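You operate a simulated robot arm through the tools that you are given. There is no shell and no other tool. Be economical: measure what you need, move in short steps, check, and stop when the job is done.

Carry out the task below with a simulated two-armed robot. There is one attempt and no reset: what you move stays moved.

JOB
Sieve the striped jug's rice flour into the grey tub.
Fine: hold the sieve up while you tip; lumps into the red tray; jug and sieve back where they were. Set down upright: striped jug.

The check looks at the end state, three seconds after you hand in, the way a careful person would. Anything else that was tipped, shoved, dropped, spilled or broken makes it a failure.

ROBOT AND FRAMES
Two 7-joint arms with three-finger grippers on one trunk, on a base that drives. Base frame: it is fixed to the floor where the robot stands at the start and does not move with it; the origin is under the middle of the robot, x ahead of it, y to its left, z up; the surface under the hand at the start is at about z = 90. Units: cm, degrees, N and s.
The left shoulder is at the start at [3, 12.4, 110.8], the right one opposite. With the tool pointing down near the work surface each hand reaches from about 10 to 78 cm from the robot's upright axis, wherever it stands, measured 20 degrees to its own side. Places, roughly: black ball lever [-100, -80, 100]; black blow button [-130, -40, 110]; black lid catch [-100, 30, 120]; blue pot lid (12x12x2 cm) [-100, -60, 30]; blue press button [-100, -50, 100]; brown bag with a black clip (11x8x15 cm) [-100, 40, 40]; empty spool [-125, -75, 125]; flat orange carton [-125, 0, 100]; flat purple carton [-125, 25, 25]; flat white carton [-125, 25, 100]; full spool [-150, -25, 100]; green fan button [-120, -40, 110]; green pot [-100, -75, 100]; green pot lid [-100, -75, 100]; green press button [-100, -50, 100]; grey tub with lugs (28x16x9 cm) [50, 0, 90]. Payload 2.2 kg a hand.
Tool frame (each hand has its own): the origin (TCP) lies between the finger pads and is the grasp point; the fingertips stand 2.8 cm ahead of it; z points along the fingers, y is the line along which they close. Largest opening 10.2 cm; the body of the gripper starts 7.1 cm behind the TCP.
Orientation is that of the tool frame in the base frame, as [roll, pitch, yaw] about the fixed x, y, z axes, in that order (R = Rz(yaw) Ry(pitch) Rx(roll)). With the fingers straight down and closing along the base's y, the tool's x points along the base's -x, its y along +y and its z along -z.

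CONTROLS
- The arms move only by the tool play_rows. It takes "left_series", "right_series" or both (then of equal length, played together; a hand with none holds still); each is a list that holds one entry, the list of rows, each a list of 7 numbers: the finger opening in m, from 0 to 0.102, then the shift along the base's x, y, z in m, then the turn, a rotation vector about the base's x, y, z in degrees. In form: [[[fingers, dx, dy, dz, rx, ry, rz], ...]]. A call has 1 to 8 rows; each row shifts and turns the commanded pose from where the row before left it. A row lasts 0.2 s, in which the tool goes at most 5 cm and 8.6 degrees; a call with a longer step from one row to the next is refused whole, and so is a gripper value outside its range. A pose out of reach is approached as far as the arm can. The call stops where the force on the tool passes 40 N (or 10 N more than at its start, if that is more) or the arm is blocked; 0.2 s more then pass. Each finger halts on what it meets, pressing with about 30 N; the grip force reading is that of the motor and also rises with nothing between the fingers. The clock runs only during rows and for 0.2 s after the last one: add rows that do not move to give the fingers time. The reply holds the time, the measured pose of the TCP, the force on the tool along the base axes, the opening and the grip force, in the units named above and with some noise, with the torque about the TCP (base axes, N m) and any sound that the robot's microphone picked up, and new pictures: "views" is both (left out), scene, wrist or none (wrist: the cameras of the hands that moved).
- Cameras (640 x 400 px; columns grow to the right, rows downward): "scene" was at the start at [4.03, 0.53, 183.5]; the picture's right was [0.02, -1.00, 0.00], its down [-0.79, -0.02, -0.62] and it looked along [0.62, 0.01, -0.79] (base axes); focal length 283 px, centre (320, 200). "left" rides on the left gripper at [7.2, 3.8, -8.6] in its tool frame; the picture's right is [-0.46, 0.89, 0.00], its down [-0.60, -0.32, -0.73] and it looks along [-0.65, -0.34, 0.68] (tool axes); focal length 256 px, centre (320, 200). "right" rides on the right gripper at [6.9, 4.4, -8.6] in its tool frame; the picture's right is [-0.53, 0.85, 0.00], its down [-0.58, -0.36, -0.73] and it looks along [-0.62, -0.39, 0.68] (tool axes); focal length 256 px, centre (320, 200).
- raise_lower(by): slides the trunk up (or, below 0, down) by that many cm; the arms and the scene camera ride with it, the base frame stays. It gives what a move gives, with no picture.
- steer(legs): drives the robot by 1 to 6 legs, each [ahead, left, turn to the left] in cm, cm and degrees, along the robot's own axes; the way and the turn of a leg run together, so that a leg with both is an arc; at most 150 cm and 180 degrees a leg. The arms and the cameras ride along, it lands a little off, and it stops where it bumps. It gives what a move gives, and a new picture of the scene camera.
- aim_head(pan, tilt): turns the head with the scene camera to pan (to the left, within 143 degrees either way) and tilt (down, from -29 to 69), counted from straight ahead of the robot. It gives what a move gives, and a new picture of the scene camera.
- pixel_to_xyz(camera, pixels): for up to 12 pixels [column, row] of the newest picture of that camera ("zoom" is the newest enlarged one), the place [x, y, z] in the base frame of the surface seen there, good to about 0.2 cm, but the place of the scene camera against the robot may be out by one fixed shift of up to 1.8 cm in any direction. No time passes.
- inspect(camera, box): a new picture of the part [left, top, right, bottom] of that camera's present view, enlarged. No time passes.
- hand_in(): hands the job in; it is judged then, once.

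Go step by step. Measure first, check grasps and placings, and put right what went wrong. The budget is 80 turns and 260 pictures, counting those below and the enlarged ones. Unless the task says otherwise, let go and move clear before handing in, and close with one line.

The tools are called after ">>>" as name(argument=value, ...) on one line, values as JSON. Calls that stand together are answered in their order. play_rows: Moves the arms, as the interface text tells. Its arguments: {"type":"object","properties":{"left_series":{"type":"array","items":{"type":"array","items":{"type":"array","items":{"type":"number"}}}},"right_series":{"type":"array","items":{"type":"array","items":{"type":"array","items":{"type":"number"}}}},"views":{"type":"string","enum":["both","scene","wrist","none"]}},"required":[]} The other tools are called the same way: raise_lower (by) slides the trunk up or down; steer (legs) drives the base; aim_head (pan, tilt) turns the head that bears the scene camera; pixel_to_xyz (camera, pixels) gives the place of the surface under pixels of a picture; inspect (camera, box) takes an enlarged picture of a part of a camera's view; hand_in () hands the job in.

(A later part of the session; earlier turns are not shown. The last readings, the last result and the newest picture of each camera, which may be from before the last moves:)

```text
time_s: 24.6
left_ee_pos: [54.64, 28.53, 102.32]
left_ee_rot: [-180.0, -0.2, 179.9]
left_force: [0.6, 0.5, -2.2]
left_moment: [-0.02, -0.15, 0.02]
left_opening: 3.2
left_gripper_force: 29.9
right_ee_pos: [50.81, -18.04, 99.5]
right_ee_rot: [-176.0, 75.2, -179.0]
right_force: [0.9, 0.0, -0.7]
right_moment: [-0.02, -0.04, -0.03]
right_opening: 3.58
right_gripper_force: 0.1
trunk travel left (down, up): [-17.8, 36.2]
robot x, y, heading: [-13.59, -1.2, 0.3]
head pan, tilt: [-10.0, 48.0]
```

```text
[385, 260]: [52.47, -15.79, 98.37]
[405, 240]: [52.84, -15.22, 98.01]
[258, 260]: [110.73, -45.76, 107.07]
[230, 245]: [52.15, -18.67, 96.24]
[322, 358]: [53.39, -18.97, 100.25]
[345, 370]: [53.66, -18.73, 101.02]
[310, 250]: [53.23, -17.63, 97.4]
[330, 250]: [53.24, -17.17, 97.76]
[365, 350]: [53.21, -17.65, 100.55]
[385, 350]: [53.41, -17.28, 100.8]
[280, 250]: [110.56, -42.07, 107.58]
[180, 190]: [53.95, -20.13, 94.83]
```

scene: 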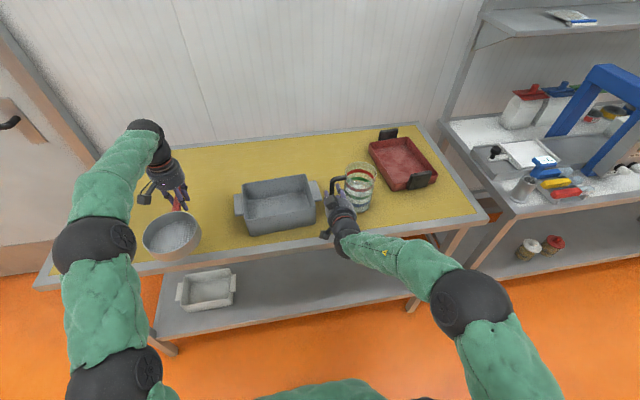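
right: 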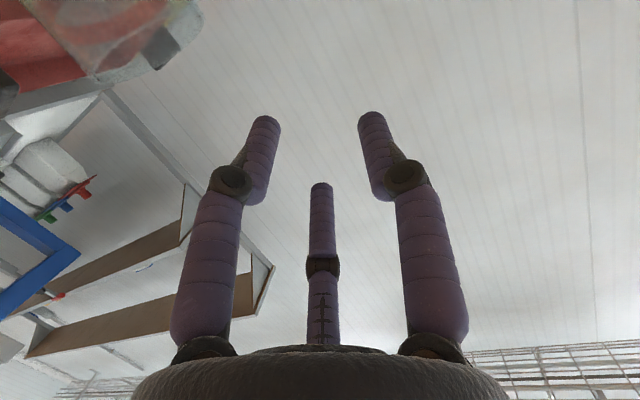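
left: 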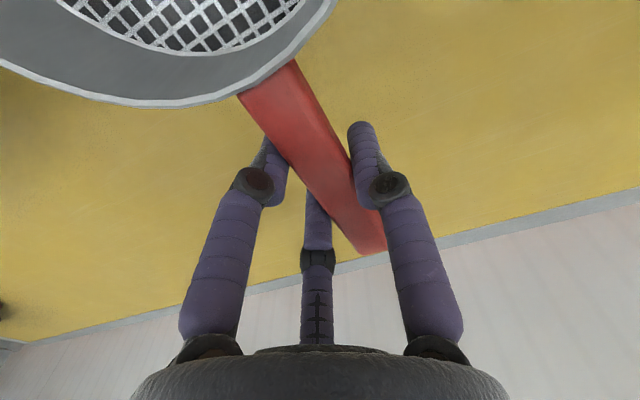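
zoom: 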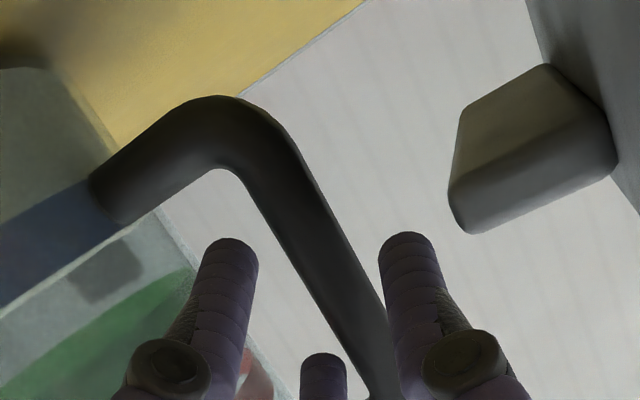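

The gap is good: fingers at y −18.7, bar −18.2 to −16.7, thumb −15.8. Advance 3.1 more.

>>> steer(legs=[[3.1, 0, 0]])

>>> inspect(camera="right", box=[160, 0, 480, 200])

>>> inspect(camera="scene", box=[288, 140, 416, 220])

```text
time_s: 25.5
left_ee_pos: [57.62, 28.52, 102.33]
left_ee_rot: [-180.0, -0.3, 180.0]
left_force: [-0.1, 0.8, -3.2]
left_moment: [-0.01, -0.15, 0.0]
left_opening: 3.19
left_gripper_force: 30.0
right_ee_pos: [53.8, -18.09, 99.38]
right_ee_rot: [-176.1, 75.1, -178.9]
right_force: [-0.7, 0.1, -0.1]
right_moment: [-0.02, -0.05, -0.04]
right_opening: 3.55
right_gripper_force: 0.1
trunk travel left (down, up): [-17.8, 36.2]
robot x, y, heading: [-10.34, -1.52, 0.4]
head pan, tilt: [-10.0, 48.0]
```

scene: 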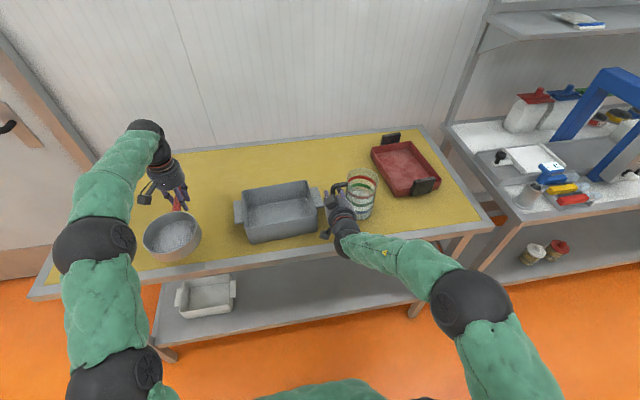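

```text
2.00 times, centred on (320, 100) of right
```

zoom: 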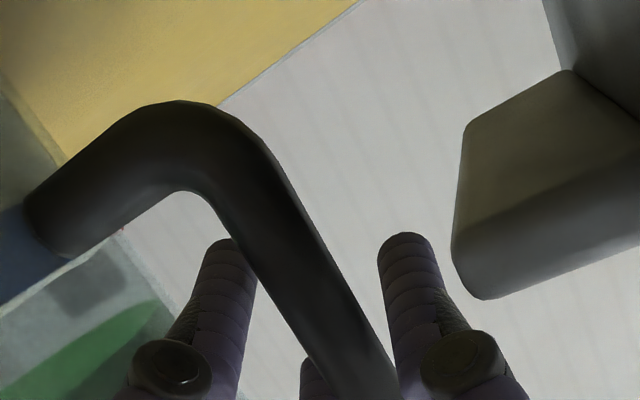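

```text
5.00 times, centred on (352, 180) of scene
```

zoom: 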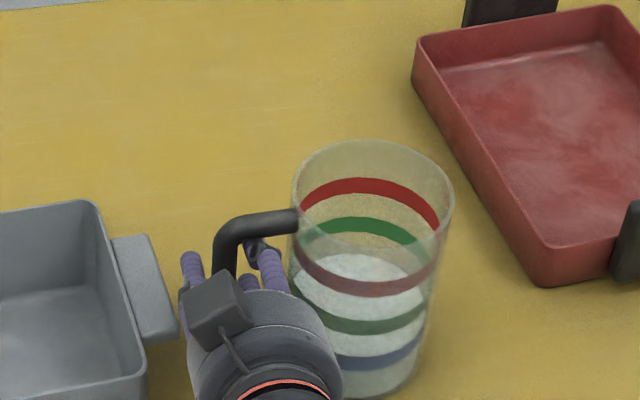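

The fingers are inside the loop with no force. Closing on the bar.

>>> play_rows(right_series=[[[0.02, 0, 0, 0, 0, 0, 0], [0.01, 0, 0, 0, 0, 0, 0], [0, 0, 0, 0, 0, 0, 0], [0, 0, 0, 0, 0, 0, 0], [0, 0, 0, 0, 0, 0, 0]]], views="wrist")

>>> inspect(camera="scene", box=[288, 140, 416, 220])

```text
time_s: 26.7
left_ee_pos: [57.61, 28.51, 102.31]
left_ee_rot: [-180.0, -0.3, 179.9]
left_force: [0.5, -0.3, -1.8]
left_moment: [-0.04, -0.19, 0.0]
left_opening: 3.16
left_gripper_force: 30.2
right_ee_pos: [53.69, -18.13, 99.5]
right_ee_rot: [-176.1, 75.3, -179.1]
right_force: [1.2, -0.5, 0.0]
right_moment: [0.25, 0.03, 0.01]
right_opening: 2.39
right_gripper_force: 30.1
trunk travel left (down, up): [-17.8, 36.2]
robot x, y, heading: [-10.34, -1.64, 0.3]
head pan, tilt: [-10.0, 48.0]
```

right: 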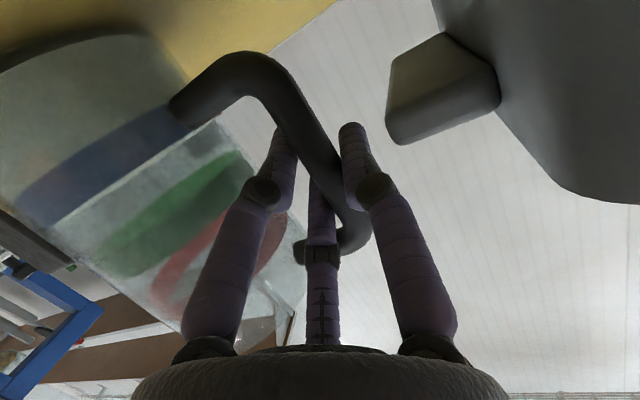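

```text
5.00 times, centred on (352, 180) of scene
```

zoom: 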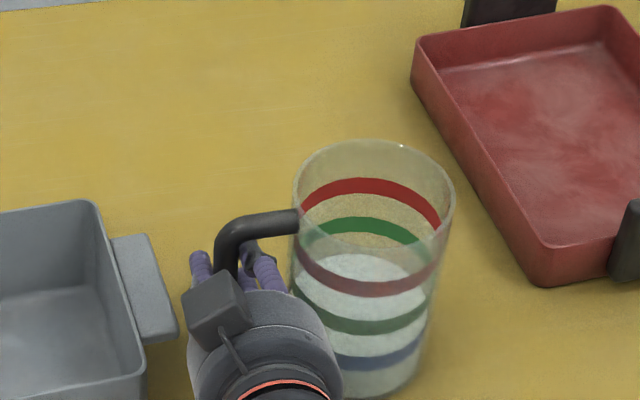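

The bar is gripped (opening 2.39, 30 N) and the jug did not move. Test lift 2 cm with the trunk.

>>> raise_lower(by=2)

>>> inspect(camera="scene", box=[288, 140, 416, 220])

>>> inspect(camera="right", box=[0, 0, 640, 400])

```text
time_s: 27.3
left_ee_pos: [57.58, 28.5, 104.36]
left_ee_rot: [179.9, -0.3, -179.9]
left_force: [-0.1, 0.6, -2.1]
left_moment: [0.01, -0.18, -0.01]
left_opening: 3.16
left_gripper_force: 29.9
right_ee_pos: [53.74, -18.17, 101.44]
right_ee_rot: [-176.1, 75.2, -179.0]
right_force: [-0.1, 1.3, -3.4]
right_moment: [0.25, 0.01, 0.02]
right_opening: 2.39
right_gripper_force: 30.5
trunk travel left (down, up): [-19.8, 34.2]
robot x, y, heading: [-10.28, -1.57, 0.1]
head pan, tilt: [-10.0, 48.0]
```

```text
5.00 times, centred on (352, 180) of scene
```

zoom: 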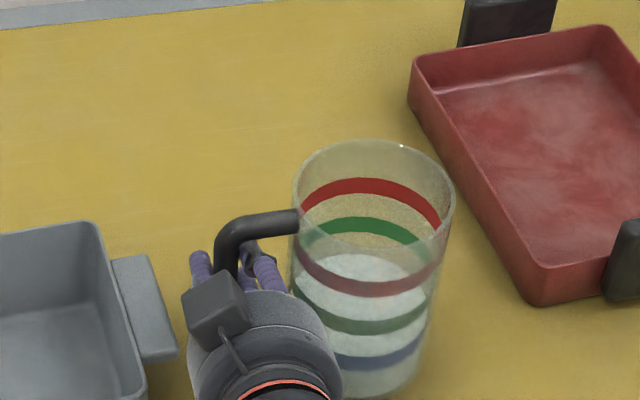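

```text
1.00 times, centred on (320, 200) of right (not enlarged: the box is as wide or as high as the picture)
```

zoom: 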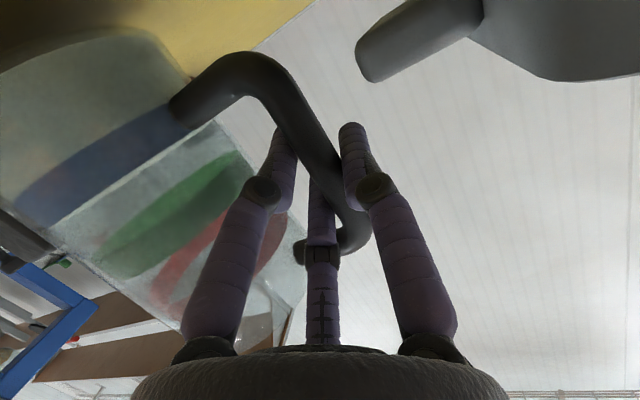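

The jug lifted level and weighs about 0.35 kg. I noted the put-back pose: TCP (53.7, −18.15, 99.5), rot [−176, 75.2, −179]. Next I'll raise the trunk 15 and bring the sieve over the tub with its handle swung 45° to the far-left.

>>> raise_lower(by=15)

>>> play_rows(left_series=[[[0, 0.0098, -0.0337, -0.02, 0, 0, 7.5], [0, 0.0098, -0.0337, -0.02, 0, 0, 7.5], [0, 0.0098, -0.0337, -0.02, 0, 0, 7.5], [0, 0.0098, -0.0337, -0.02, 0, 0, 7.5], [0, 0.0098, -0.0337, -0.02, 0, 0, 7.5], [0, 0.0098, -0.0337, -0.02, 0, 0, 7.5], [0, 0, 0, 0, 0, 0, 0]]], views="both")

```text
time_s: 29.1
left_ee_pos: [57.54, 28.37, 119.22]
left_ee_rot: [-180.0, -0.3, -179.9]
left_force: [0.1, 0.3, -2.0]
left_moment: [-0.03, -0.15, 0.0]
left_opening: 3.18
left_gripper_force: 30.5
right_ee_pos: [53.77, -18.08, 116.6]
right_ee_rot: [-176.0, 75.3, -178.9]
right_force: [0.5, 0.3, -3.5]
right_moment: [0.21, 0.0, 0.02]
right_opening: 2.4
right_gripper_force: 30.0
trunk travel left (down, up): [-34.8, 19.2]
robot x, y, heading: [-10.6, -1.29, 0.2]
head pan, tilt: [-10.0, 48.0]
```

```text
time_s: 30.7
left_ee_pos: [63.42, 8.34, 107.37]
left_ee_rot: [-179.9, -0.2, -134.8]
left_force: [0.2, 0.3, -0.9]
left_moment: [0.1, -0.14, 0.0]
left_opening: 3.19
left_gripper_force: 29.7
right_ee_pos: [53.69, -17.95, 116.55]
right_ee_rot: [-175.9, 75.3, -178.7]
right_force: [-0.3, 0.9, -3.8]
right_moment: [0.21, 0.03, -0.02]
right_opening: 2.39
right_gripper_force: 30.0
trunk travel left (down, up): [-34.8, 19.2]
robot x, y, heading: [-10.36, -1.91, 0.2]
head pan, tilt: [-10.0, 48.0]
```

scene: 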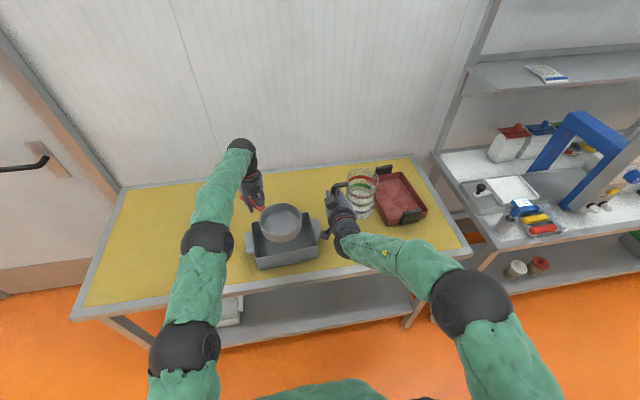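
left: 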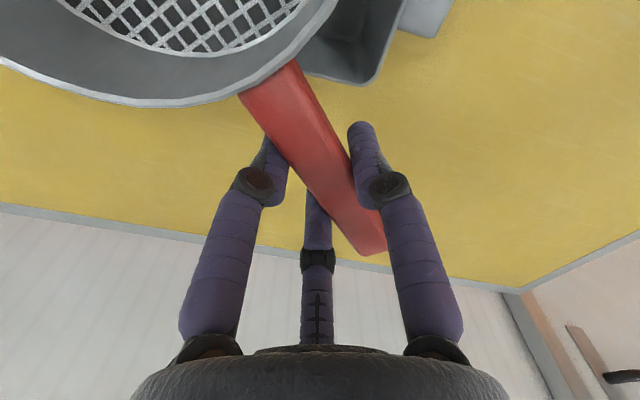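

The sieve is centred over the tub with its bottom at about z 103.7. Next I'll raise the jug and start yawing the right hand left, stepwise, keeping it upright.

>>> play_rows(right_series=[[[0, 0, 0, 0.03, 0, 0, 0], [0, 0, 0, 0.03, 0, 0, 0], [0, -0.01, 0, 0.03, 0, 0, 7], [0, -0.01, 0.01, 0, 0, 0, 7], [0, -0.01, 0.01, 0, 0, 0, 7], [0, -0.01, 0.01, 0, 0, 0, 7], [0, -0.01, 0.01, 0, 0, 0, 7], [0, 0, 0, 0, 0, 0, 0]]], views="scene")

```text
time_s: 32.5
left_ee_pos: [63.43, 8.24, 107.43]
left_ee_rot: [-180.0, -0.2, -135.0]
left_force: [0.4, -0.6, -1.8]
left_moment: [0.15, -0.12, 0.0]
left_opening: 3.17
left_gripper_force: 30.3
right_ee_pos: [47.17, -2.81, 134.81]
right_ee_rot: [-174.3, 73.3, -148.1]
right_force: [0.1, 0.1, -3.1]
right_moment: [0.17, 0.09, -0.01]
right_opening: 2.38
right_gripper_force: 30.2
right hand out of reach, approached as far as the arm can: row 3, 4, 5, 6, 7
trunk travel left (down, up): [-34.8, 19.2]
robot x, y, heading: [-10.2, -1.68, -0.1]
head pan, tilt: [-10.0, 48.0]
```

scene: 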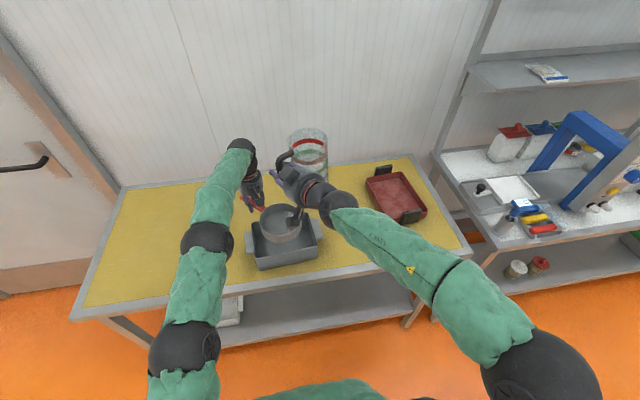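

The arm is at a wrist limit in this upright roll, which pushed the hand to (47, −3, 135) at yaw 31°. Tipping should relieve it. I'll tilt 24° (flour is well below the rim, so nothing pours) and then try more yaw.

>>> play_rows(right_series=[[[0, 0, 0, 0, 6.86, 4.12, 0], [0, 0, 0, 0, 6.86, 4.12, 0], [0, 0, 0, 0, 6.86, 4.12, 0], [0, 0, 0, 0, 0, 0, 8], [0, 0, 0, 0, 0, 0, 8], [0, 0, 0, 0, 0, 0, 8], [0, 0, 0, 0, 0, 0, 0]]], views="scene")

```text
time_s: 34.1
left_ee_pos: [63.29, 8.25, 107.39]
left_ee_rot: [179.9, -0.2, -135.0]
left_force: [0.2, 0.1, -0.4]
left_moment: [0.1, -0.16, 0.0]
left_opening: 3.18
left_gripper_force: 30.3
right_ee_pos: [46.98, -2.92, 134.16]
right_ee_rot: [136.3, 64.7, -170.3]
right_force: [-0.1, 0.1, -4.0]
right_moment: [0.11, 0.15, -0.02]
right_opening: 2.36
right_gripper_force: 30.0
right hand out of reach, approached as far as the arm can: row 1
trunk travel left (down, up): [-34.8, 19.2]
robot x, y, heading: [-10.58, -1.36, 0.1]
head pan, tilt: [-10.0, 48.0]
```

scene: 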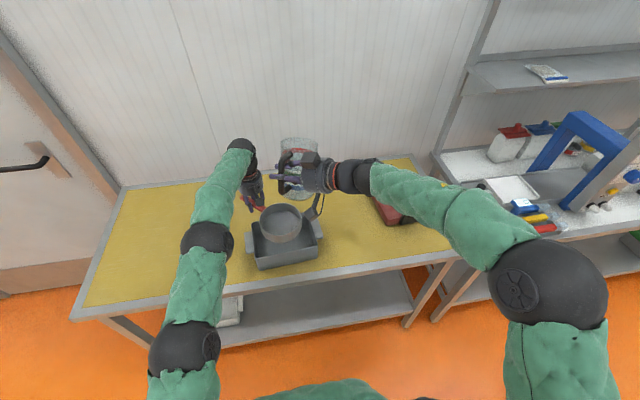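

Unlocked: the hand now points azimuth 56° with the jug tilted about 19° toward (+x). I'll finish the yaw to about 86° and move toward the pour start at (42, −2, 127).

>>> play_rows(right_series=[[[0, -0.01, 0, -0.01, 0, 0, 7.5], [0, -0.01, 0, -0.015, 0, 0, 7.5], [0, -0.015, 0, -0.015, 0, 0, 7.5], [0, -0.015, 0.005, -0.015, 0, 0, 7.5], [0, 0, 0.004, -0.015, 0, 0, 0], [0, 0, 0, 0, 0, 0, 0]]], views="scene")

>>> inspect(camera="scene", box=[220, 110, 380, 280])

```text
time_s: 35.5
left_ee_pos: [63.41, 8.1, 107.42]
left_ee_rot: [-180.0, -0.3, -135.1]
left_force: [0.3, 0.9, -1.3]
left_moment: [0.13, -0.12, 0.02]
left_opening: 3.14
left_gripper_force: 29.9
right_ee_pos: [42.03, -2.01, 127.21]
right_ee_rot: [136.2, 64.5, -140.5]
right_force: [0.1, -0.4, -3.5]
right_moment: [-0.02, 0.2, -0.02]
right_opening: 2.38
right_gripper_force: 29.9
trunk travel left (down, up): [-34.8, 19.2]
robot x, y, heading: [-10.8, -1.8, 0.1]
head pan, tilt: [-10.0, 48.0]
```

scene: 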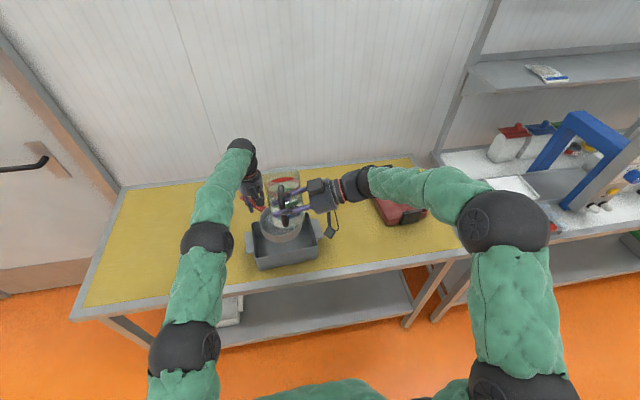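

```text
2.35 times, centred on (300, 195) of scene
```

zoom: 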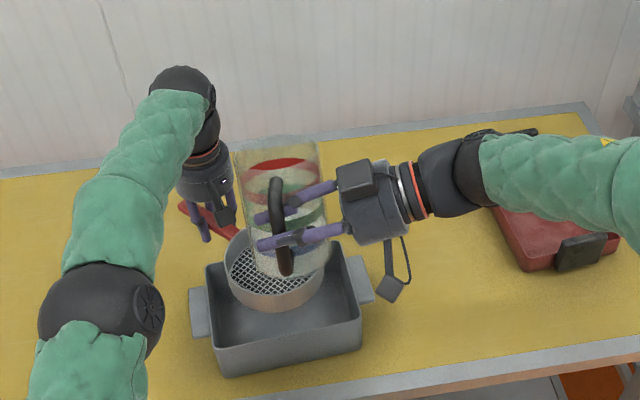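

The jug is neatly over the sieve, tilted about 19° toward +x. Now I'll tip to about 62° about +y with the lip over the bowl.

>>> play_rows(right_series=[[[0, -0.003, 0, -0.004, 0, 8.6, 0], [0, -0.003, 0, -0.008, 0, 8.6, 0], [0, -0.003, 0, -0.01, 0, 8.6, 0], [0, 0, 0, -0.01, 0, 8.6, 0], [0, 0, 0, -0.01, 0, 8.6, 0], [0, 0, 0, 0, 0, 0, 0], [0, 0, 0, 0, 0, 0, 0]]], views="scene")

>>> inspect(camera="scene", box=[220, 110, 380, 280])

```text
time_s: 37.1
left_ee_pos: [63.45, 8.16, 107.24]
left_ee_rot: [-180.0, -0.2, -135.0]
left_force: [1.1, 0.0, -2.4]
left_moment: [0.13, -0.16, -0.03]
left_opening: 3.18
left_gripper_force: 29.8
right_ee_pos: [41.23, -2.11, 123.08]
right_ee_rot: [107.3, 25.6, -162.4]
right_force: [0.1, -0.1, -4.0]
right_moment: [0.03, 0.03, 0.03]
right_opening: 2.38
right_gripper_force: 30.2
trunk travel left (down, up): [-34.8, 19.2]
robot x, y, heading: [-10.79, -1.8, -0.0]
head pan, tilt: [-10.0, 48.0]
```

scene: 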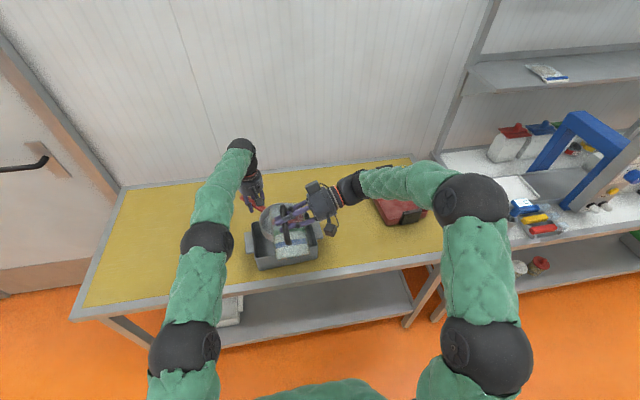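

```text
2.35 times, centred on (300, 195) of scene
```

zoom: 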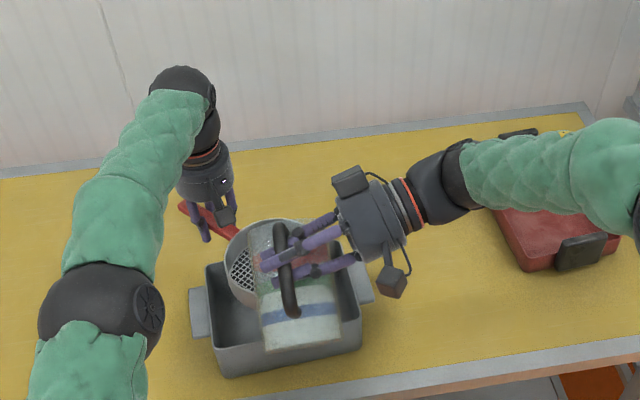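

The mouth is inside the bowl's outline, slightly right of its centre. Continue tipping to about 96° with the lip held in place.

>>> play_rows(right_series=[[[0, 0.013, 0.003, 0.013, 0, 7, 0], [0, 0.013, 0.003, 0.01, 0, 7, 0], [0, 0.014, 0, 0.008, 0, 7, 0], [0, 0.015, 0, 0.006, 0, 7, 0], [0, 0.015, 0, 0.005, 0, 7, 0], [0, 0, 0, 0, 0, 0, 0], [0, 0, 0, 0, 0, 0, 0], [0, 0, 0, 0, 0, 0, 0]]], views="scene")

>>> inspect(camera="scene", box=[220, 170, 348, 270])

```text
time_s: 38.9
left_ee_pos: [63.44, 8.27, 107.33]
left_ee_rot: [180.0, -0.2, -135.1]
left_force: [0.0, -0.3, -4.1]
left_moment: [0.23, -0.29, -0.02]
left_opening: 3.19
left_gripper_force: 30.2
right_ee_pos: [48.1, -1.41, 127.23]
right_ee_rot: [97.2, -7.8, -164.0]
right_force: [-1.3, 0.1, -1.5]
right_moment: [-0.01, -0.06, -0.01]
right_opening: 2.38
right_gripper_force: 30.3
trunk travel left (down, up): [-34.8, 19.2]
robot x, y, heading: [-10.56, -1.64, 0.2]
head pan, tilt: [-10.0, 48.0]
```

scene: 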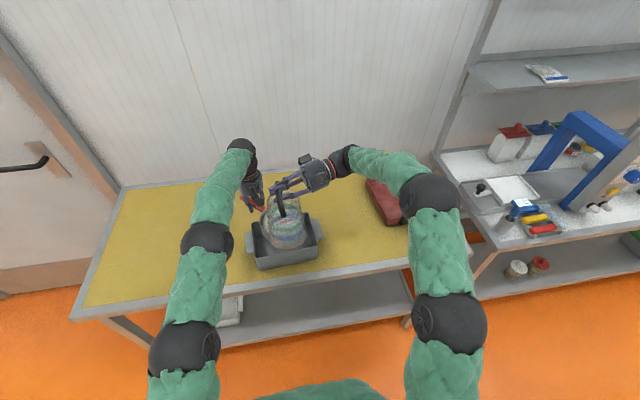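

```text
4.00 times, centred on (284, 220) of scene
```

zoom: 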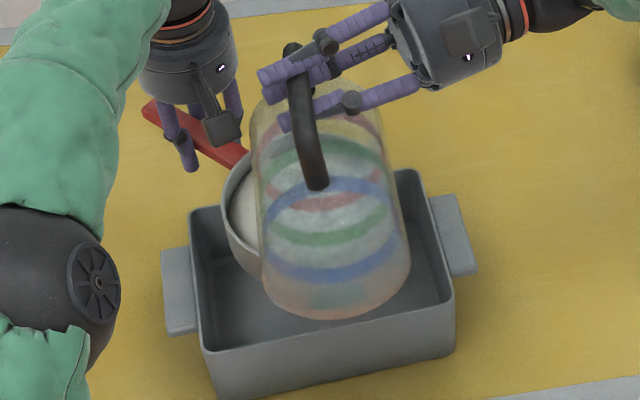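

Flour is in the sieve (right load 4.0→1.5 N, left 1.3→4.1 N). I'll tip further, to about 121°, to empty the jug.

>>> play_rows(right_series=[[[0, 0.02, 0.003, 0.003, 0, 8, 0], [0, 0.02, 0.003, 0, 0, 8, 0], [0, 0.018, 0, 0, 0, 8, 0], [0, 0, 0, 0, 0, 0, 0], [0, 0, 0, 0, 0, 4, 0], [0, 0, 0, 0, 0, 0, 0], [0, 0, 0, 0, 0, 0, 0], [0, 0, 0, 0, 0, 0, 0]]], views="scene")

>>> inspect(camera="scene", box=[220, 170, 348, 270])

```text
time_s: 40.7
left_ee_pos: [63.32, 8.13, 107.36]
left_ee_rot: [-180.0, -0.1, -135.1]
left_force: [0.2, -0.6, -4.0]
left_moment: [0.24, -0.28, 0.01]
left_opening: 3.2
left_gripper_force: 30.0
right_ee_pos: [45.49, -0.49, 123.06]
right_ee_rot: [88.3, -34.6, -160.8]
right_force: [-0.3, -0.1, -2.1]
right_moment: [0.01, -0.11, 0.02]
right_opening: 2.34
right_gripper_force: 30.0
right hand out of reach, approached as far as the arm can: row 2, 3, 5
trunk travel left (down, up): [-34.8, 19.2]
robot x, y, heading: [-10.12, -1.6, -0.2]
head pan, tilt: [-10.0, 48.0]
```

scene: 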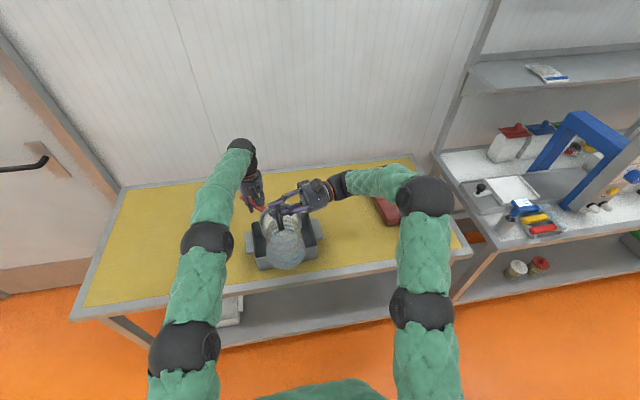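

```text
4.00 times, centred on (284, 220) of scene
```

zoom: 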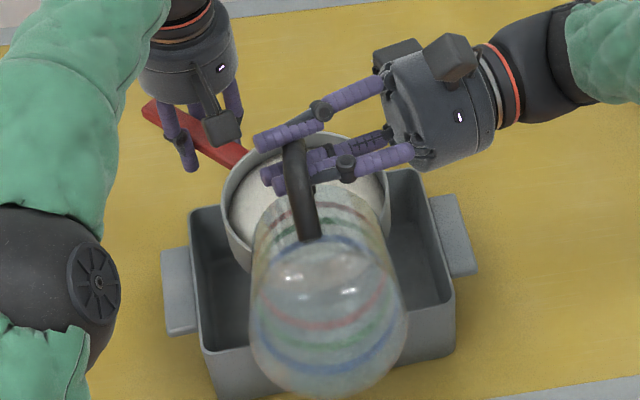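

The jug looks empty (only clear glass and stripes), and the flour sits in the sieve with none through yet. At this tilt the reach limit pulled the hand back to x=45.5, so I'll tilt back now while going up and forward to keep the lip over the bowl.

>>> play_rows(right_series=[[[0, 0.01, 0, 0.02, 0, -8.5, 0], [0, 0.015, 0, 0.02, 0, -8.5, 0], [0, 0.01, 0, 0.01, 0, -8.5, 0], [0, 0, 0, 0.005, 0, -8.5, 0], [0, 0, 0, 0, 0, 0, 0]]], views="scene")

>>> inspect(camera="scene", box=[220, 170, 348, 270])

```text
time_s: 41.9
left_ee_pos: [63.31, 8.22, 107.45]
left_ee_rot: [-180.0, 0.0, -135.0]
left_force: [0.4, -0.7, -3.6]
left_moment: [0.25, -0.29, -0.01]
left_opening: 3.19
left_gripper_force: 30.0
right_ee_pos: [49.16, -0.53, 128.43]
right_ee_rot: [98.8, -2.0, -164.2]
right_force: [0.2, 0.0, -1.3]
right_moment: [-0.01, -0.02, 0.02]
right_opening: 2.35
right_gripper_force: 29.2
trunk travel left (down, up): [-34.8, 19.2]
robot x, y, heading: [-10.44, -1.33, 0.0]
head pan, tilt: [-10.0, 48.0]
```

scene: 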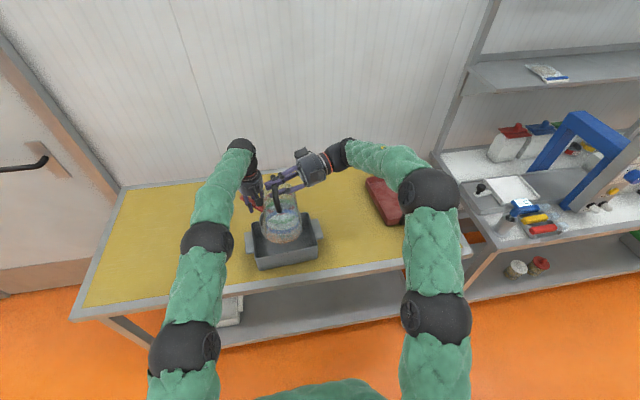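

```text
4.00 times, centred on (284, 220) of scene
```

zoom: 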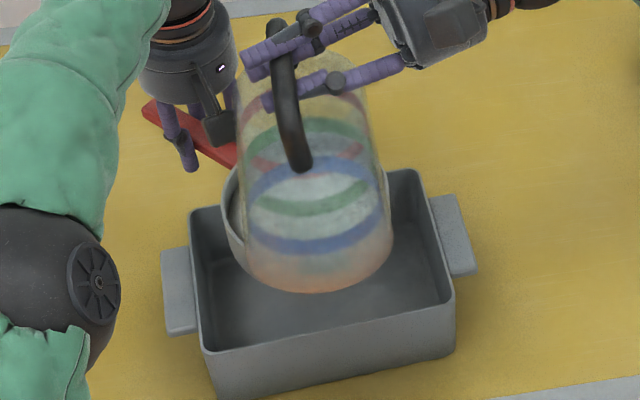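

No spill around the tub. Continue bringing the jug back toward upright, rising and moving toward −y, away from the sieve.

>>> play_rows(right_series=[[[0, -0.008, 0, 0.005, 0, -8.6, 0], [0, -0.008, 0, 0.005, 0, -8.6, 0], [0, -0.008, 0, 0.005, 0, -8.6, 0], [0, -0.005, 0, 0.005, 0, -8.6, 0], [0, 0, 0, 0.005, 0, -8.6, 0], [0, 0, 0, 0.005, 0, -8.6, 0], [0, 0, 0, 0.005, 0, -8.6, 0], [0, 0, 0, 0.005, 0, -8.0, 0]]], views="none")

>>> inspect(camera="scene", box=[220, 110, 380, 280])

```text
time_s: 43.7
left_ee_pos: [63.31, 8.23, 107.36]
left_ee_rot: [-180.0, -0.2, -134.9]
left_force: [0.0, 0.0, -3.3]
left_moment: [0.22, -0.31, 0.0]
left_opening: 3.23
left_gripper_force: 30.4
right_ee_pos: [46.05, -0.44, 132.44]
right_ee_rot: [131.3, 61.7, -144.8]
right_force: [1.1, -0.5, -1.7]
right_moment: [-0.03, 0.11, 0.0]
right_opening: 2.34
right_gripper_force: 30.5
trunk travel left (down, up): [-34.8, 19.2]
robot x, y, heading: [-10.78, -1.53, -0.2]
head pan, tilt: [-10.0, 48.0]
```

```text
2.35 times, centred on (300, 195) of scene
```

zoom: 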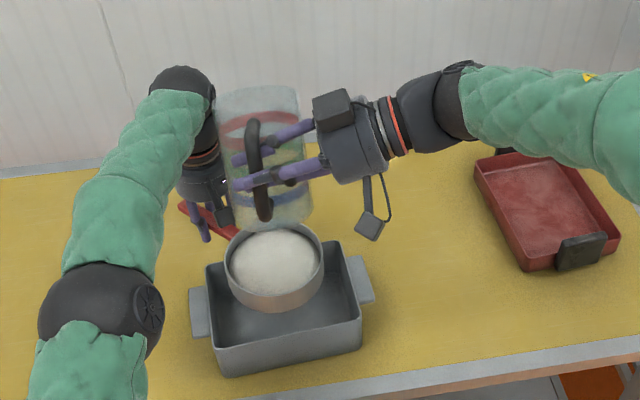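

The jug is empty and the flour is all heaped in the sieve over the tub. The jug hangs 14 cm above it, clear. I'll shake the sieve gently.

>>> play_rows(left_series=[[[0, 0.008, 0, 0, 0, 0, 0], [0, -0.012, 0, 0, 0, 0, 0], [0, 0.012, 0, 0, 0, 0, 0], [0, -0.012, 0, 0, 0, 0, 0], [0, 0.012, 0, 0, 0, 0, 0], [0, -0.012, 0, 0, 0, 0, 0], [0, 0.012, 0, 0, 0, 0, 0], [0, -0.008, 0, 0, 0, 0, 0]]], right_series=[[[0, 0, -0.01, 0, 0, 0, 0], [0, 0, -0.01, 0, 0, 0, 0], [0, 0, -0.01, 0, 0, 0, 0], [0, 0, -0.01, 0, 0, 0, 0], [0, 0, -0.01, 0, 0, 0, 0], [0, 0, -0.01, 0, 0, 0, 0], [0, 0, -0.01, 0, 0, 0, 0], [0, 0, -0.01, 0, 0, 0, 0]]], views="none")

>>> inspect(camera="scene", box=[220, 110, 380, 280])

```text
time_s: 45.5
left_ee_pos: [63.23, 8.27, 107.4]
left_ee_rot: [180.0, -0.2, -134.9]
left_force: [-0.9, 0.8, -2.8]
left_moment: [0.21, -0.28, -0.05]
left_opening: 3.19
left_gripper_force: 30.6
right_ee_pos: [45.96, -8.59, 132.57]
right_ee_rot: [131.2, 61.7, -144.9]
right_force: [-0.9, 0.5, -1.3]
right_moment: [-0.02, 0.06, -0.03]
right_opening: 2.34
right_gripper_force: 30.1
trunk travel left (down, up): [-34.8, 19.2]
robot x, y, heading: [-10.09, -1.3, 0.2]
head pan, tilt: [-10.0, 48.0]
```

```text
2.35 times, centred on (300, 195) of scene
```

zoom: 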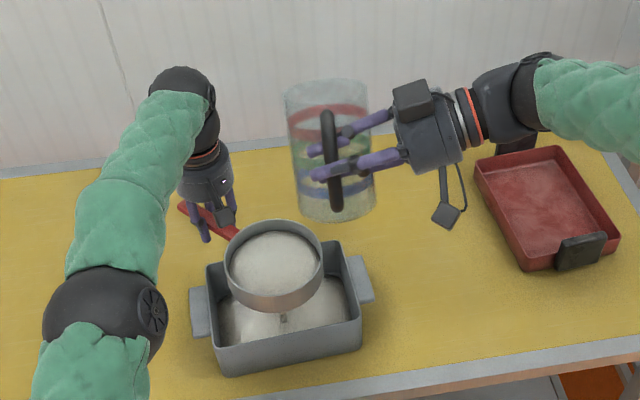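

Shaking works: flour is piling in the tub. I'll keep shaking while the right hand yaws back toward the jug's place.

>>> play_rows(left_series=[[[0, 0.008, 0, 0, 0, 0, 0], [0, -0.014, 0.0, 0, 0, 0, 0], [0, 0.014, 0, 0, 0, 0, 0], [0, -0.014, 0, 0, 0, 0, 0], [0, 0.014, 0, 0, 0, 0, 0], [0, -0.014, 0, 0, 0, 0, 0], [0, 0.014, 0, 0, 0, 0, 0], [0, -0.008, 0, 0, 0, 0, 0]]], right_series=[[[0, 0, -0.01, 0, 0, 0, -7.5], [0, 0, -0.01, 0, 0, 0, -7.5], [0, 0, -0.01, 0, 0, 0, -7.5], [0, 0.01, -0.01, 0, 0, 0, -7.5], [0, 0.01, -0.01, 0, 0, 0, -7.5], [0, 0.01, -0.01, 0, 0, 0, -7.5], [0, 0.01, -0.01, 0, 0, 0, -7.5], [0, 0.01, -0.01, 0, 0, 0, -7.5]]], views="none")

>>> inspect(camera="scene", box=[220, 110, 380, 280])

```text
time_s: 47.3
left_ee_pos: [63.2, 8.31, 107.59]
left_ee_rot: [-179.9, -0.2, -135.0]
left_force: [-0.5, -0.7, -1.9]
left_moment: [0.17, -0.2, 0.01]
left_opening: 3.18
left_gripper_force: 29.8
right_ee_pos: [50.84, -16.38, 132.63]
right_ee_rot: [131.3, 61.7, 155.2]
right_force: [0.2, 1.1, -1.9]
right_moment: [0.04, 0.02, -0.03]
right_opening: 2.34
right_gripper_force: 29.4
trunk travel left (down, up): [-34.8, 19.2]
robot x, y, heading: [-10.75, -1.62, -0.1]
head pan, tilt: [-10.0, 48.0]
```

```text
2.35 times, centred on (300, 195) of scene
```

zoom: 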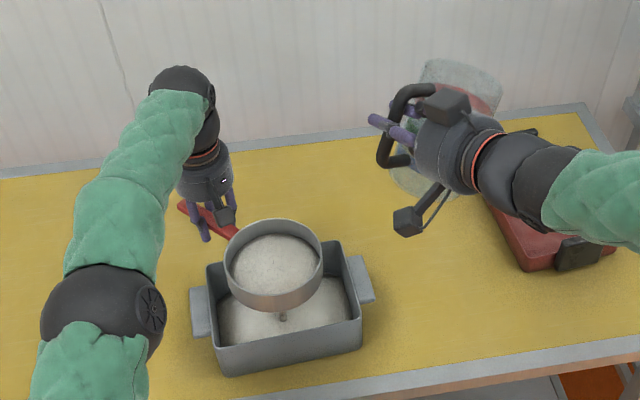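

Next the right hand returns: yaw −24°, then tilt back −22° to upright, toward (53.7, −18.1, ~118). The left keeps shaking.

>>> play_rows(left_series=[[[0, 0.008, 0, 0, 0, 0, 0], [0, -0.014, 0.0, 0, 0, 0, 0], [0, 0.014, 0, 0, 0, 0, 0], [0, -0.014, 0, 0, 0, 0, 0], [0, 0.014, 0, 0, 0, 0, 0], [0, -0.014, 0, 0, 0, 0, 0], [0, 0.014, 0, 0, 0, 0, 0], [0, -0.008, 0, 0, 0, 0, 0]]], right_series=[[[0, 0.01, -0.006, -0.02, 0, 0, -8], [0, 0.01, -0.006, -0.02, 0, 0, -8], [0, 0.009, -0.005, -0.02, 0, 0, -8], [0, 0, 0, -0.02, -7.33, -1.15, 0], [0, 0, 0, -0.02, -7.33, -1.15, 0], [0, 0, 0, -0.02, -7.33, -1.15, 0], [0, 0, 0, -0.02, 0, 0, 0], [0, 0, 0, 0, 0, 0, 0]]], views="none")

>>> inspect(camera="scene", box=[220, 110, 420, 280])

>>> inspect(camera="scene", box=[240, 195, 330, 265])

```text
time_s: 49.1
left_ee_pos: [63.21, 8.25, 107.48]
left_ee_rot: [-179.9, -0.1, -135.0]
left_force: [-0.5, 0.1, -1.6]
left_moment: [0.12, -0.2, 0.0]
left_opening: 3.19
left_gripper_force: 29.9
right_ee_pos: [53.94, -18.11, 118.69]
right_ee_rot: [-176.9, 75.2, -179.7]
right_force: [0.4, 0.3, -0.5]
right_moment: [0.09, 0.04, -0.04]
right_opening: 2.36
right_gripper_force: 30.1
trunk travel left (down, up): [-34.8, 19.2]
robot x, y, heading: [-10.31, -1.68, 0.1]
head pan, tilt: [-10.0, 48.0]
```

```text
2.35 times, centred on (320, 195) of scene
```

zoom: 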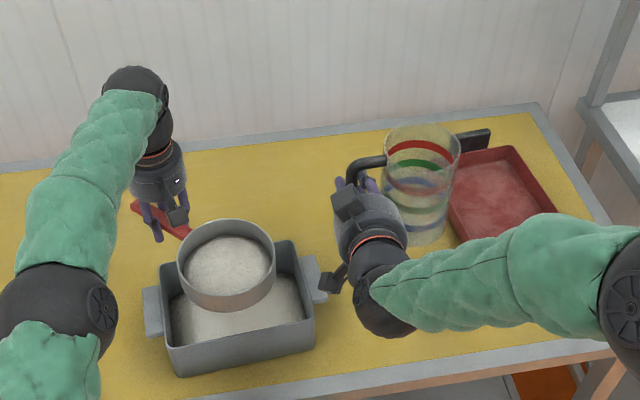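

```text
5.71 times, centred on (285, 230) of scene
```

zoom: 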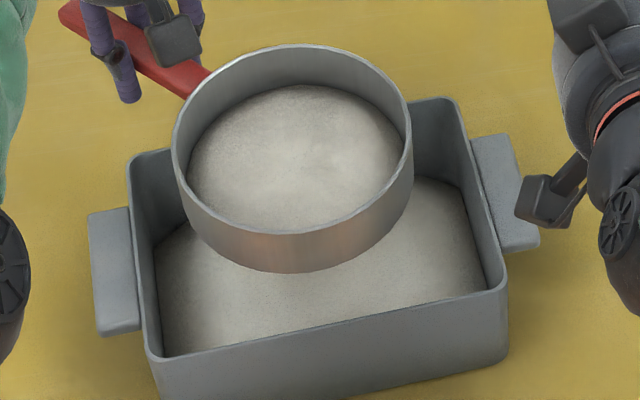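

The jug is back upright in its grasp posture. More shaking: some flour still covers the mesh.

>>> play_rows(left_series=[[[0, 0.008, 0, 0, 0, 0, 0], [0, -0.016, 0.0, 0, 0, 0, 0], [0, 0.016, 0, 0, 0, 0, 0], [0, -0.016, 0, 0, 0, 0, 0], [0, 0.016, 0, 0, 0, 0, 0], [0, -0.016, 0, 0, 0, 0, 0], [0, 0.016, 0, 0, 0, 0, 0], [0, -0.008, 0, 0, 0, 0, 0]]], views="none")

>>> play_rows(left_series=[[[0, 0, 0.008, 0, 0, 0, 0], [0, 0.0, -0.016, 0, 0, 0, 0], [0, 0, 0.016, 0, 0, 0, 0], [0, 0, -0.016, 0, 0, 0, 0], [0, 0, 0.016, 0, 0, 0, 0], [0, 0, -0.016, 0, 0, 0, 0], [0, 0, 0.016, 0, 0, 0, 0], [0, 0, -0.008, 0, 0, 0, 0]]], views="none")

>>> inspect(camera="scene", box=[240, 195, 330, 265])

```text
time_s: 50.9
left_ee_pos: [63.29, 8.26, 107.57]
left_ee_rot: [-179.9, -0.1, -134.9]
left_force: [-0.2, 0.0, -1.8]
left_moment: [0.12, -0.2, -0.05]
left_opening: 3.15
left_gripper_force: 29.6
right_ee_pos: [53.87, -18.05, 118.59]
right_ee_rot: [-176.9, 75.2, -179.9]
right_force: [0.0, 0.0, -1.3]
right_moment: [0.11, 0.05, 0.0]
right_opening: 2.38
right_gripper_force: 29.8
trunk travel left (down, up): [-34.8, 19.2]
robot x, y, heading: [-10.46, -1.61, 0.3]
head pan, tilt: [-10.0, 48.0]
```

```text
time_s: 52.7
left_ee_pos: [63.36, 8.12, 107.3]
left_ee_rot: [180.0, -0.2, -135.1]
left_force: [0.0, 0.2, -2.1]
left_moment: [0.18, -0.15, 0.02]
left_opening: 3.17
left_gripper_force: 30.2
right_ee_pos: [53.99, -18.26, 118.52]
right_ee_rot: [-177.4, 75.1, 179.7]
right_force: [-0.1, -0.1, -1.0]
right_moment: [0.08, 0.04, 0.02]
right_opening: 2.34
right_gripper_force: 29.8
trunk travel left (down, up): [-34.8, 19.2]
robot x, y, heading: [-10.43, -1.31, 0.0]
head pan, tilt: [-10.0, 48.0]
```

```text
5.71 times, centred on (285, 230) of scene
```

zoom: 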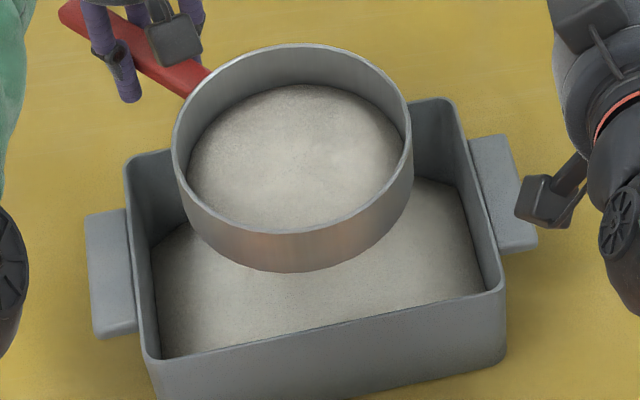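

The layer in the sieve looks unchanged. I'll measure its height against the mesh (expected z≈104.5 plus the 1.4 scene offset).

>>> pixel_to_xyz(camera="zoom", pixels=[[290, 155], [230, 150], [350, 150], [290, 110], [290, 200], [290, 45], [290, 232], [250, 300], [420, 260], [200, 300]])

>>> inspect(camera="left", box=[0, 0, 320, 120])

```text
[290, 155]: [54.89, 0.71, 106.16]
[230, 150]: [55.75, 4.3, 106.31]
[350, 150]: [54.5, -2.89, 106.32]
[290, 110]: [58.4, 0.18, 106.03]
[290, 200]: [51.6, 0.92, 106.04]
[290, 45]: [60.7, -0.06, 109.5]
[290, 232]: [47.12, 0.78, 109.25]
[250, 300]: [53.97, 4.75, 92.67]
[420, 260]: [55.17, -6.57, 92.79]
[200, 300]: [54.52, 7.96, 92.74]
```

```text
2.00 times, centred on (160, 60) of left
```

zoom: 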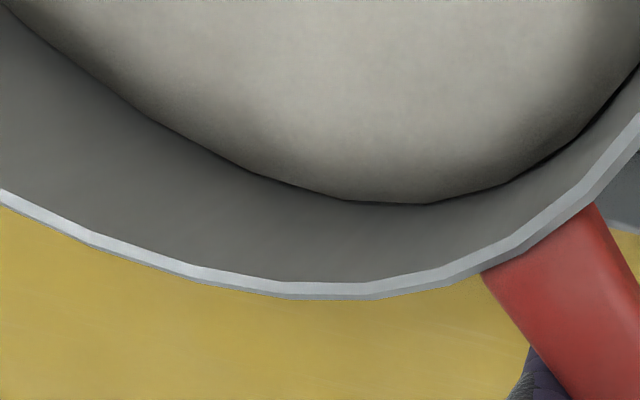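

A layer about 0.8 cm deep remains (3.25 below the rim against 4.1 for bare mesh), roughly 0.4 N. I'll try a stronger shake and compare.

>>> play_rows(left_series=[[[0, 0.012, 0, 0, 0, 0, 0], [0, -0.024, 0.0, 0, 0, 0, 0], [0, 0.024, 0, 0, 0, 0, 0], [0, -0.024, 0, 0, 0, 0, 0], [0, 0.024, 0, 0, 0, 0, 0], [0, -0.024, 0, 0, 0, 0, 0], [0, 0.024, 0, 0, 0, 0, 0], [0, -0.012, 0, 0, 0, 0, 0]]], views="none")

>>> play_rows(left_series=[[[0, 0, 0.012, 0, 0, 0, 0], [0, 0.0, -0.024, 0, 0, 0, 0], [0, 0, 0.024, 0, 0, 0, 0], [0, 0, -0.024, 0, 0, 0, 0], [0, 0, 0.024, 0, 0, 0, 0], [0, 0, -0.012, 0, 0, 0, 0], [0, 0, 0, 0, 0, 0, 0], [0, 0, 0, 0, 0, 0, 0]]], views="none")

>>> inspect(camera="scene", box=[240, 195, 330, 265])

>>> pixel_to_xyz(camera="zoom", pixels=[[290, 155], [230, 150], [350, 150], [290, 110], [290, 200], [290, 232], [250, 300], [420, 260]])

```text
time_s: 54.5
left_ee_pos: [62.81, 8.39, 107.49]
left_ee_rot: [-179.9, -0.1, -135.0]
left_force: [-0.9, 0.4, -1.6]
left_moment: [0.15, -0.23, -0.02]
left_opening: 3.18
left_gripper_force: 30.1
left hand out of reach, approached as far as the arm can: row 3
right_ee_pos: [53.74, -18.12, 118.7]
right_ee_rot: [-176.9, 75.3, -179.8]
right_force: [-0.9, 0.2, -0.9]
right_moment: [0.06, 0.05, -0.01]
right_opening: 2.36
right_gripper_force: 30.1
trunk travel left (down, up): [-34.8, 19.2]
robot x, y, heading: [-10.54, -1.79, 0.2]
head pan, tilt: [-10.0, 48.0]
```

```text
time_s: 56.3
left_ee_pos: [62.98, 8.24, 107.29]
left_ee_rot: [-179.9, -0.1, -135.0]
left_force: [-0.6, -0.6, -1.3]
left_moment: [0.18, -0.16, 0.0]
left_opening: 3.17
left_gripper_force: 29.8
right_ee_pos: [54.12, -18.21, 118.44]
right_ee_rot: [-177.0, 75.1, -180.0]
right_force: [0.3, 0.0, -2.0]
right_moment: [0.12, 0.01, 0.02]
right_opening: 2.35
right_gripper_force: 30.1
trunk travel left (down, up): [-34.8, 19.2]
robot x, y, heading: [-10.81, -1.56, 0.1]
head pan, tilt: [-10.0, 48.0]
```

```text
5.71 times, centred on (285, 230) of scene
```

zoom: 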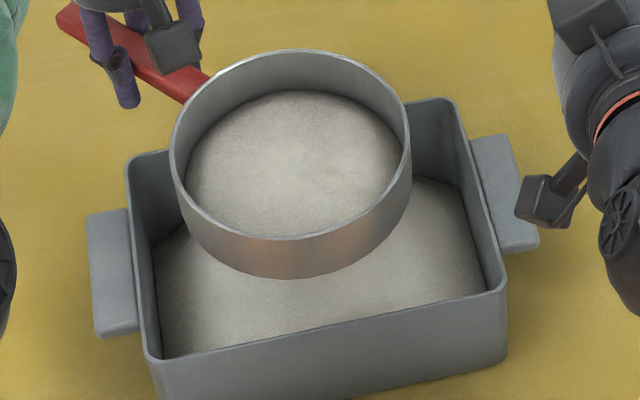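

```text
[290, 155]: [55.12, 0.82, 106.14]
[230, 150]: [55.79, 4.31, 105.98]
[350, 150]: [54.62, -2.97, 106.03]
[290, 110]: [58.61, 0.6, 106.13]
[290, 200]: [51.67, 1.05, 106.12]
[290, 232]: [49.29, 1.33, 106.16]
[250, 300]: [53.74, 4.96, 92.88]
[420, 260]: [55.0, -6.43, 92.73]
```

No change, so what remains in the sieve is the lump residue. Next, set the jug back: raise the sieve 20 cm in place, then lower the trunk 16 first.

>>> play_rows(left_series=[[[0, -0.01, 0, 0.04, 0, 0, 0], [0, -0.01, 0, 0.04, 0, 0, 0], [0, -0.01, 0, 0.04, 0, 0, 0], [0, 0, 0, 0.04, 0, 0, 0], [0, 0, 0, 0.04, 0, 0, 0], [0, 0, 0, 0, 0, 0, 0]]], views="none")

>>> raise_lower(by=-16)

>>> inspect(camera="scene", box=[240, 110, 440, 235])

```text
time_s: 57.7
left_ee_pos: [60.05, 8.24, 127.55]
left_ee_rot: [-180.0, -0.2, -135.0]
left_force: [1.2, -0.4, -1.4]
left_moment: [0.21, -0.18, -0.01]
left_opening: 3.18
left_gripper_force: 30.3
right_ee_pos: [54.13, -18.17, 118.66]
right_ee_rot: [-177.0, 75.0, -180.0]
right_force: [0.4, 0.1, -1.5]
right_moment: [0.11, -0.01, 0.0]
right_opening: 2.33
right_gripper_force: 30.2
trunk travel left (down, up): [-34.8, 19.2]
robot x, y, heading: [-10.71, -1.08, 0.0]
head pan, tilt: [-10.0, 48.0]
```

```text
time_s: 59.5
left_ee_pos: [60.19, 8.17, 111.45]
left_ee_rot: [-180.0, -0.2, -135.0]
left_force: [1.1, -0.2, -1.2]
left_moment: [0.17, -0.16, 0.02]
left_opening: 3.19
left_gripper_force: 29.7
right_ee_pos: [54.11, -18.22, 102.6]
right_ee_rot: [-177.0, 75.2, -180.0]
right_force: [-0.2, -0.8, -2.3]
right_moment: [0.1, 0.03, 0.0]
right_opening: 2.35
right_gripper_force: 29.3
trunk travel left (down, up): [-18.8, 35.2]
robot x, y, heading: [-10.93, -1.52, -0.0]
head pan, tilt: [-10.0, 48.0]
```

```text
3.20 times, centred on (340, 172) of scene
```

zoom: 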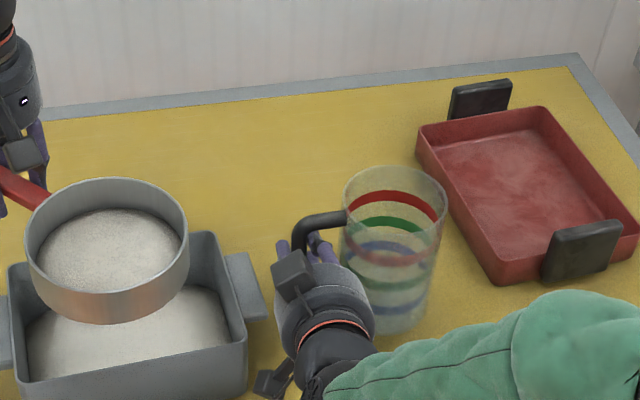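

The jug is upright at 3 cm above its spot. Lower 2.9.

>>> raise_lower(by=-2.8)

>>> play_rows(right_series=[[[0, -0.003, 0, 0, 0, 0, 0], [0, 0, 0, 0, 0, 0, 0]]], views="wrist")

>>> inspect(camera="scene", box=[288, 130, 416, 210])

```text
time_s: 60.2
left_ee_pos: [60.08, 8.16, 108.58]
left_ee_rot: [180.0, -0.3, -135.1]
left_force: [0.5, 0.5, -1.4]
left_moment: [0.11, -0.17, -0.02]
left_opening: 3.16
left_gripper_force: 30.1
right_ee_pos: [54.05, -18.2, 99.86]
right_ee_rot: [-177.1, 75.2, 180.0]
right_force: [-0.3, -0.2, -2.2]
right_moment: [0.15, -0.03, -0.02]
right_opening: 2.34
right_gripper_force: 30.2
trunk travel left (down, up): [-16.0, 38.0]
robot x, y, heading: [-10.88, -1.17, 0.3]
head pan, tilt: [-10.0, 48.0]
```

```text
time_s: 60.8
left_ee_pos: [60.09, 8.19, 108.55]
left_ee_rot: [180.0, -0.3, -135.1]
left_force: [0.1, -1.2, -2.2]
left_moment: [0.15, -0.17, 0.02]
left_opening: 3.18
left_gripper_force: 30.4
right_ee_pos: [53.66, -18.14, 99.77]
right_ee_rot: [-177.1, 75.1, 180.0]
right_force: [0.2, 0.2, -1.5]
right_moment: [0.12, -0.02, 0.0]
right_opening: 2.35
right_gripper_force: 29.7
trunk travel left (down, up): [-16.0, 38.0]
robot x, y, heading: [-10.42, -1.16, 0.2]
head pan, tilt: [-10.0, 48.0]
```

right: 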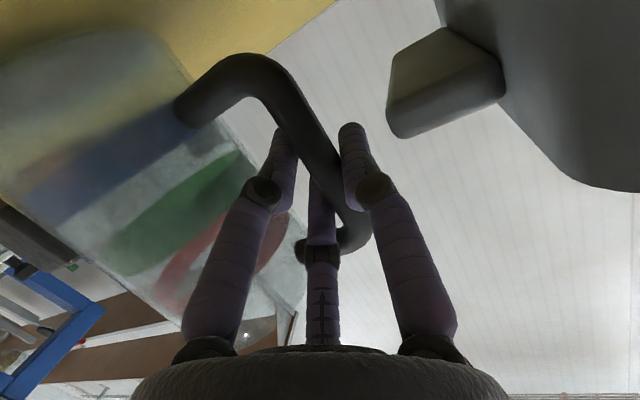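

```text
5.00 times, centred on (352, 170) of scene
```

zoom: 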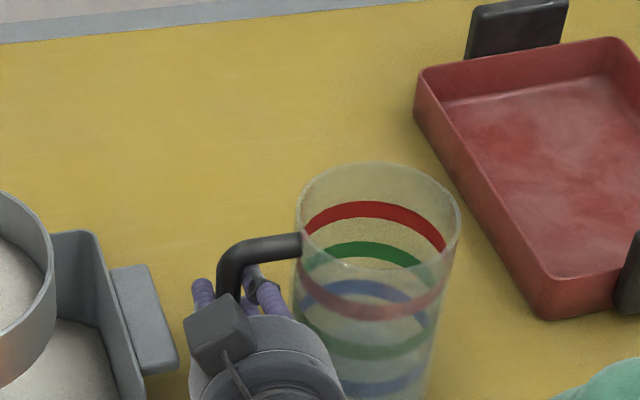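

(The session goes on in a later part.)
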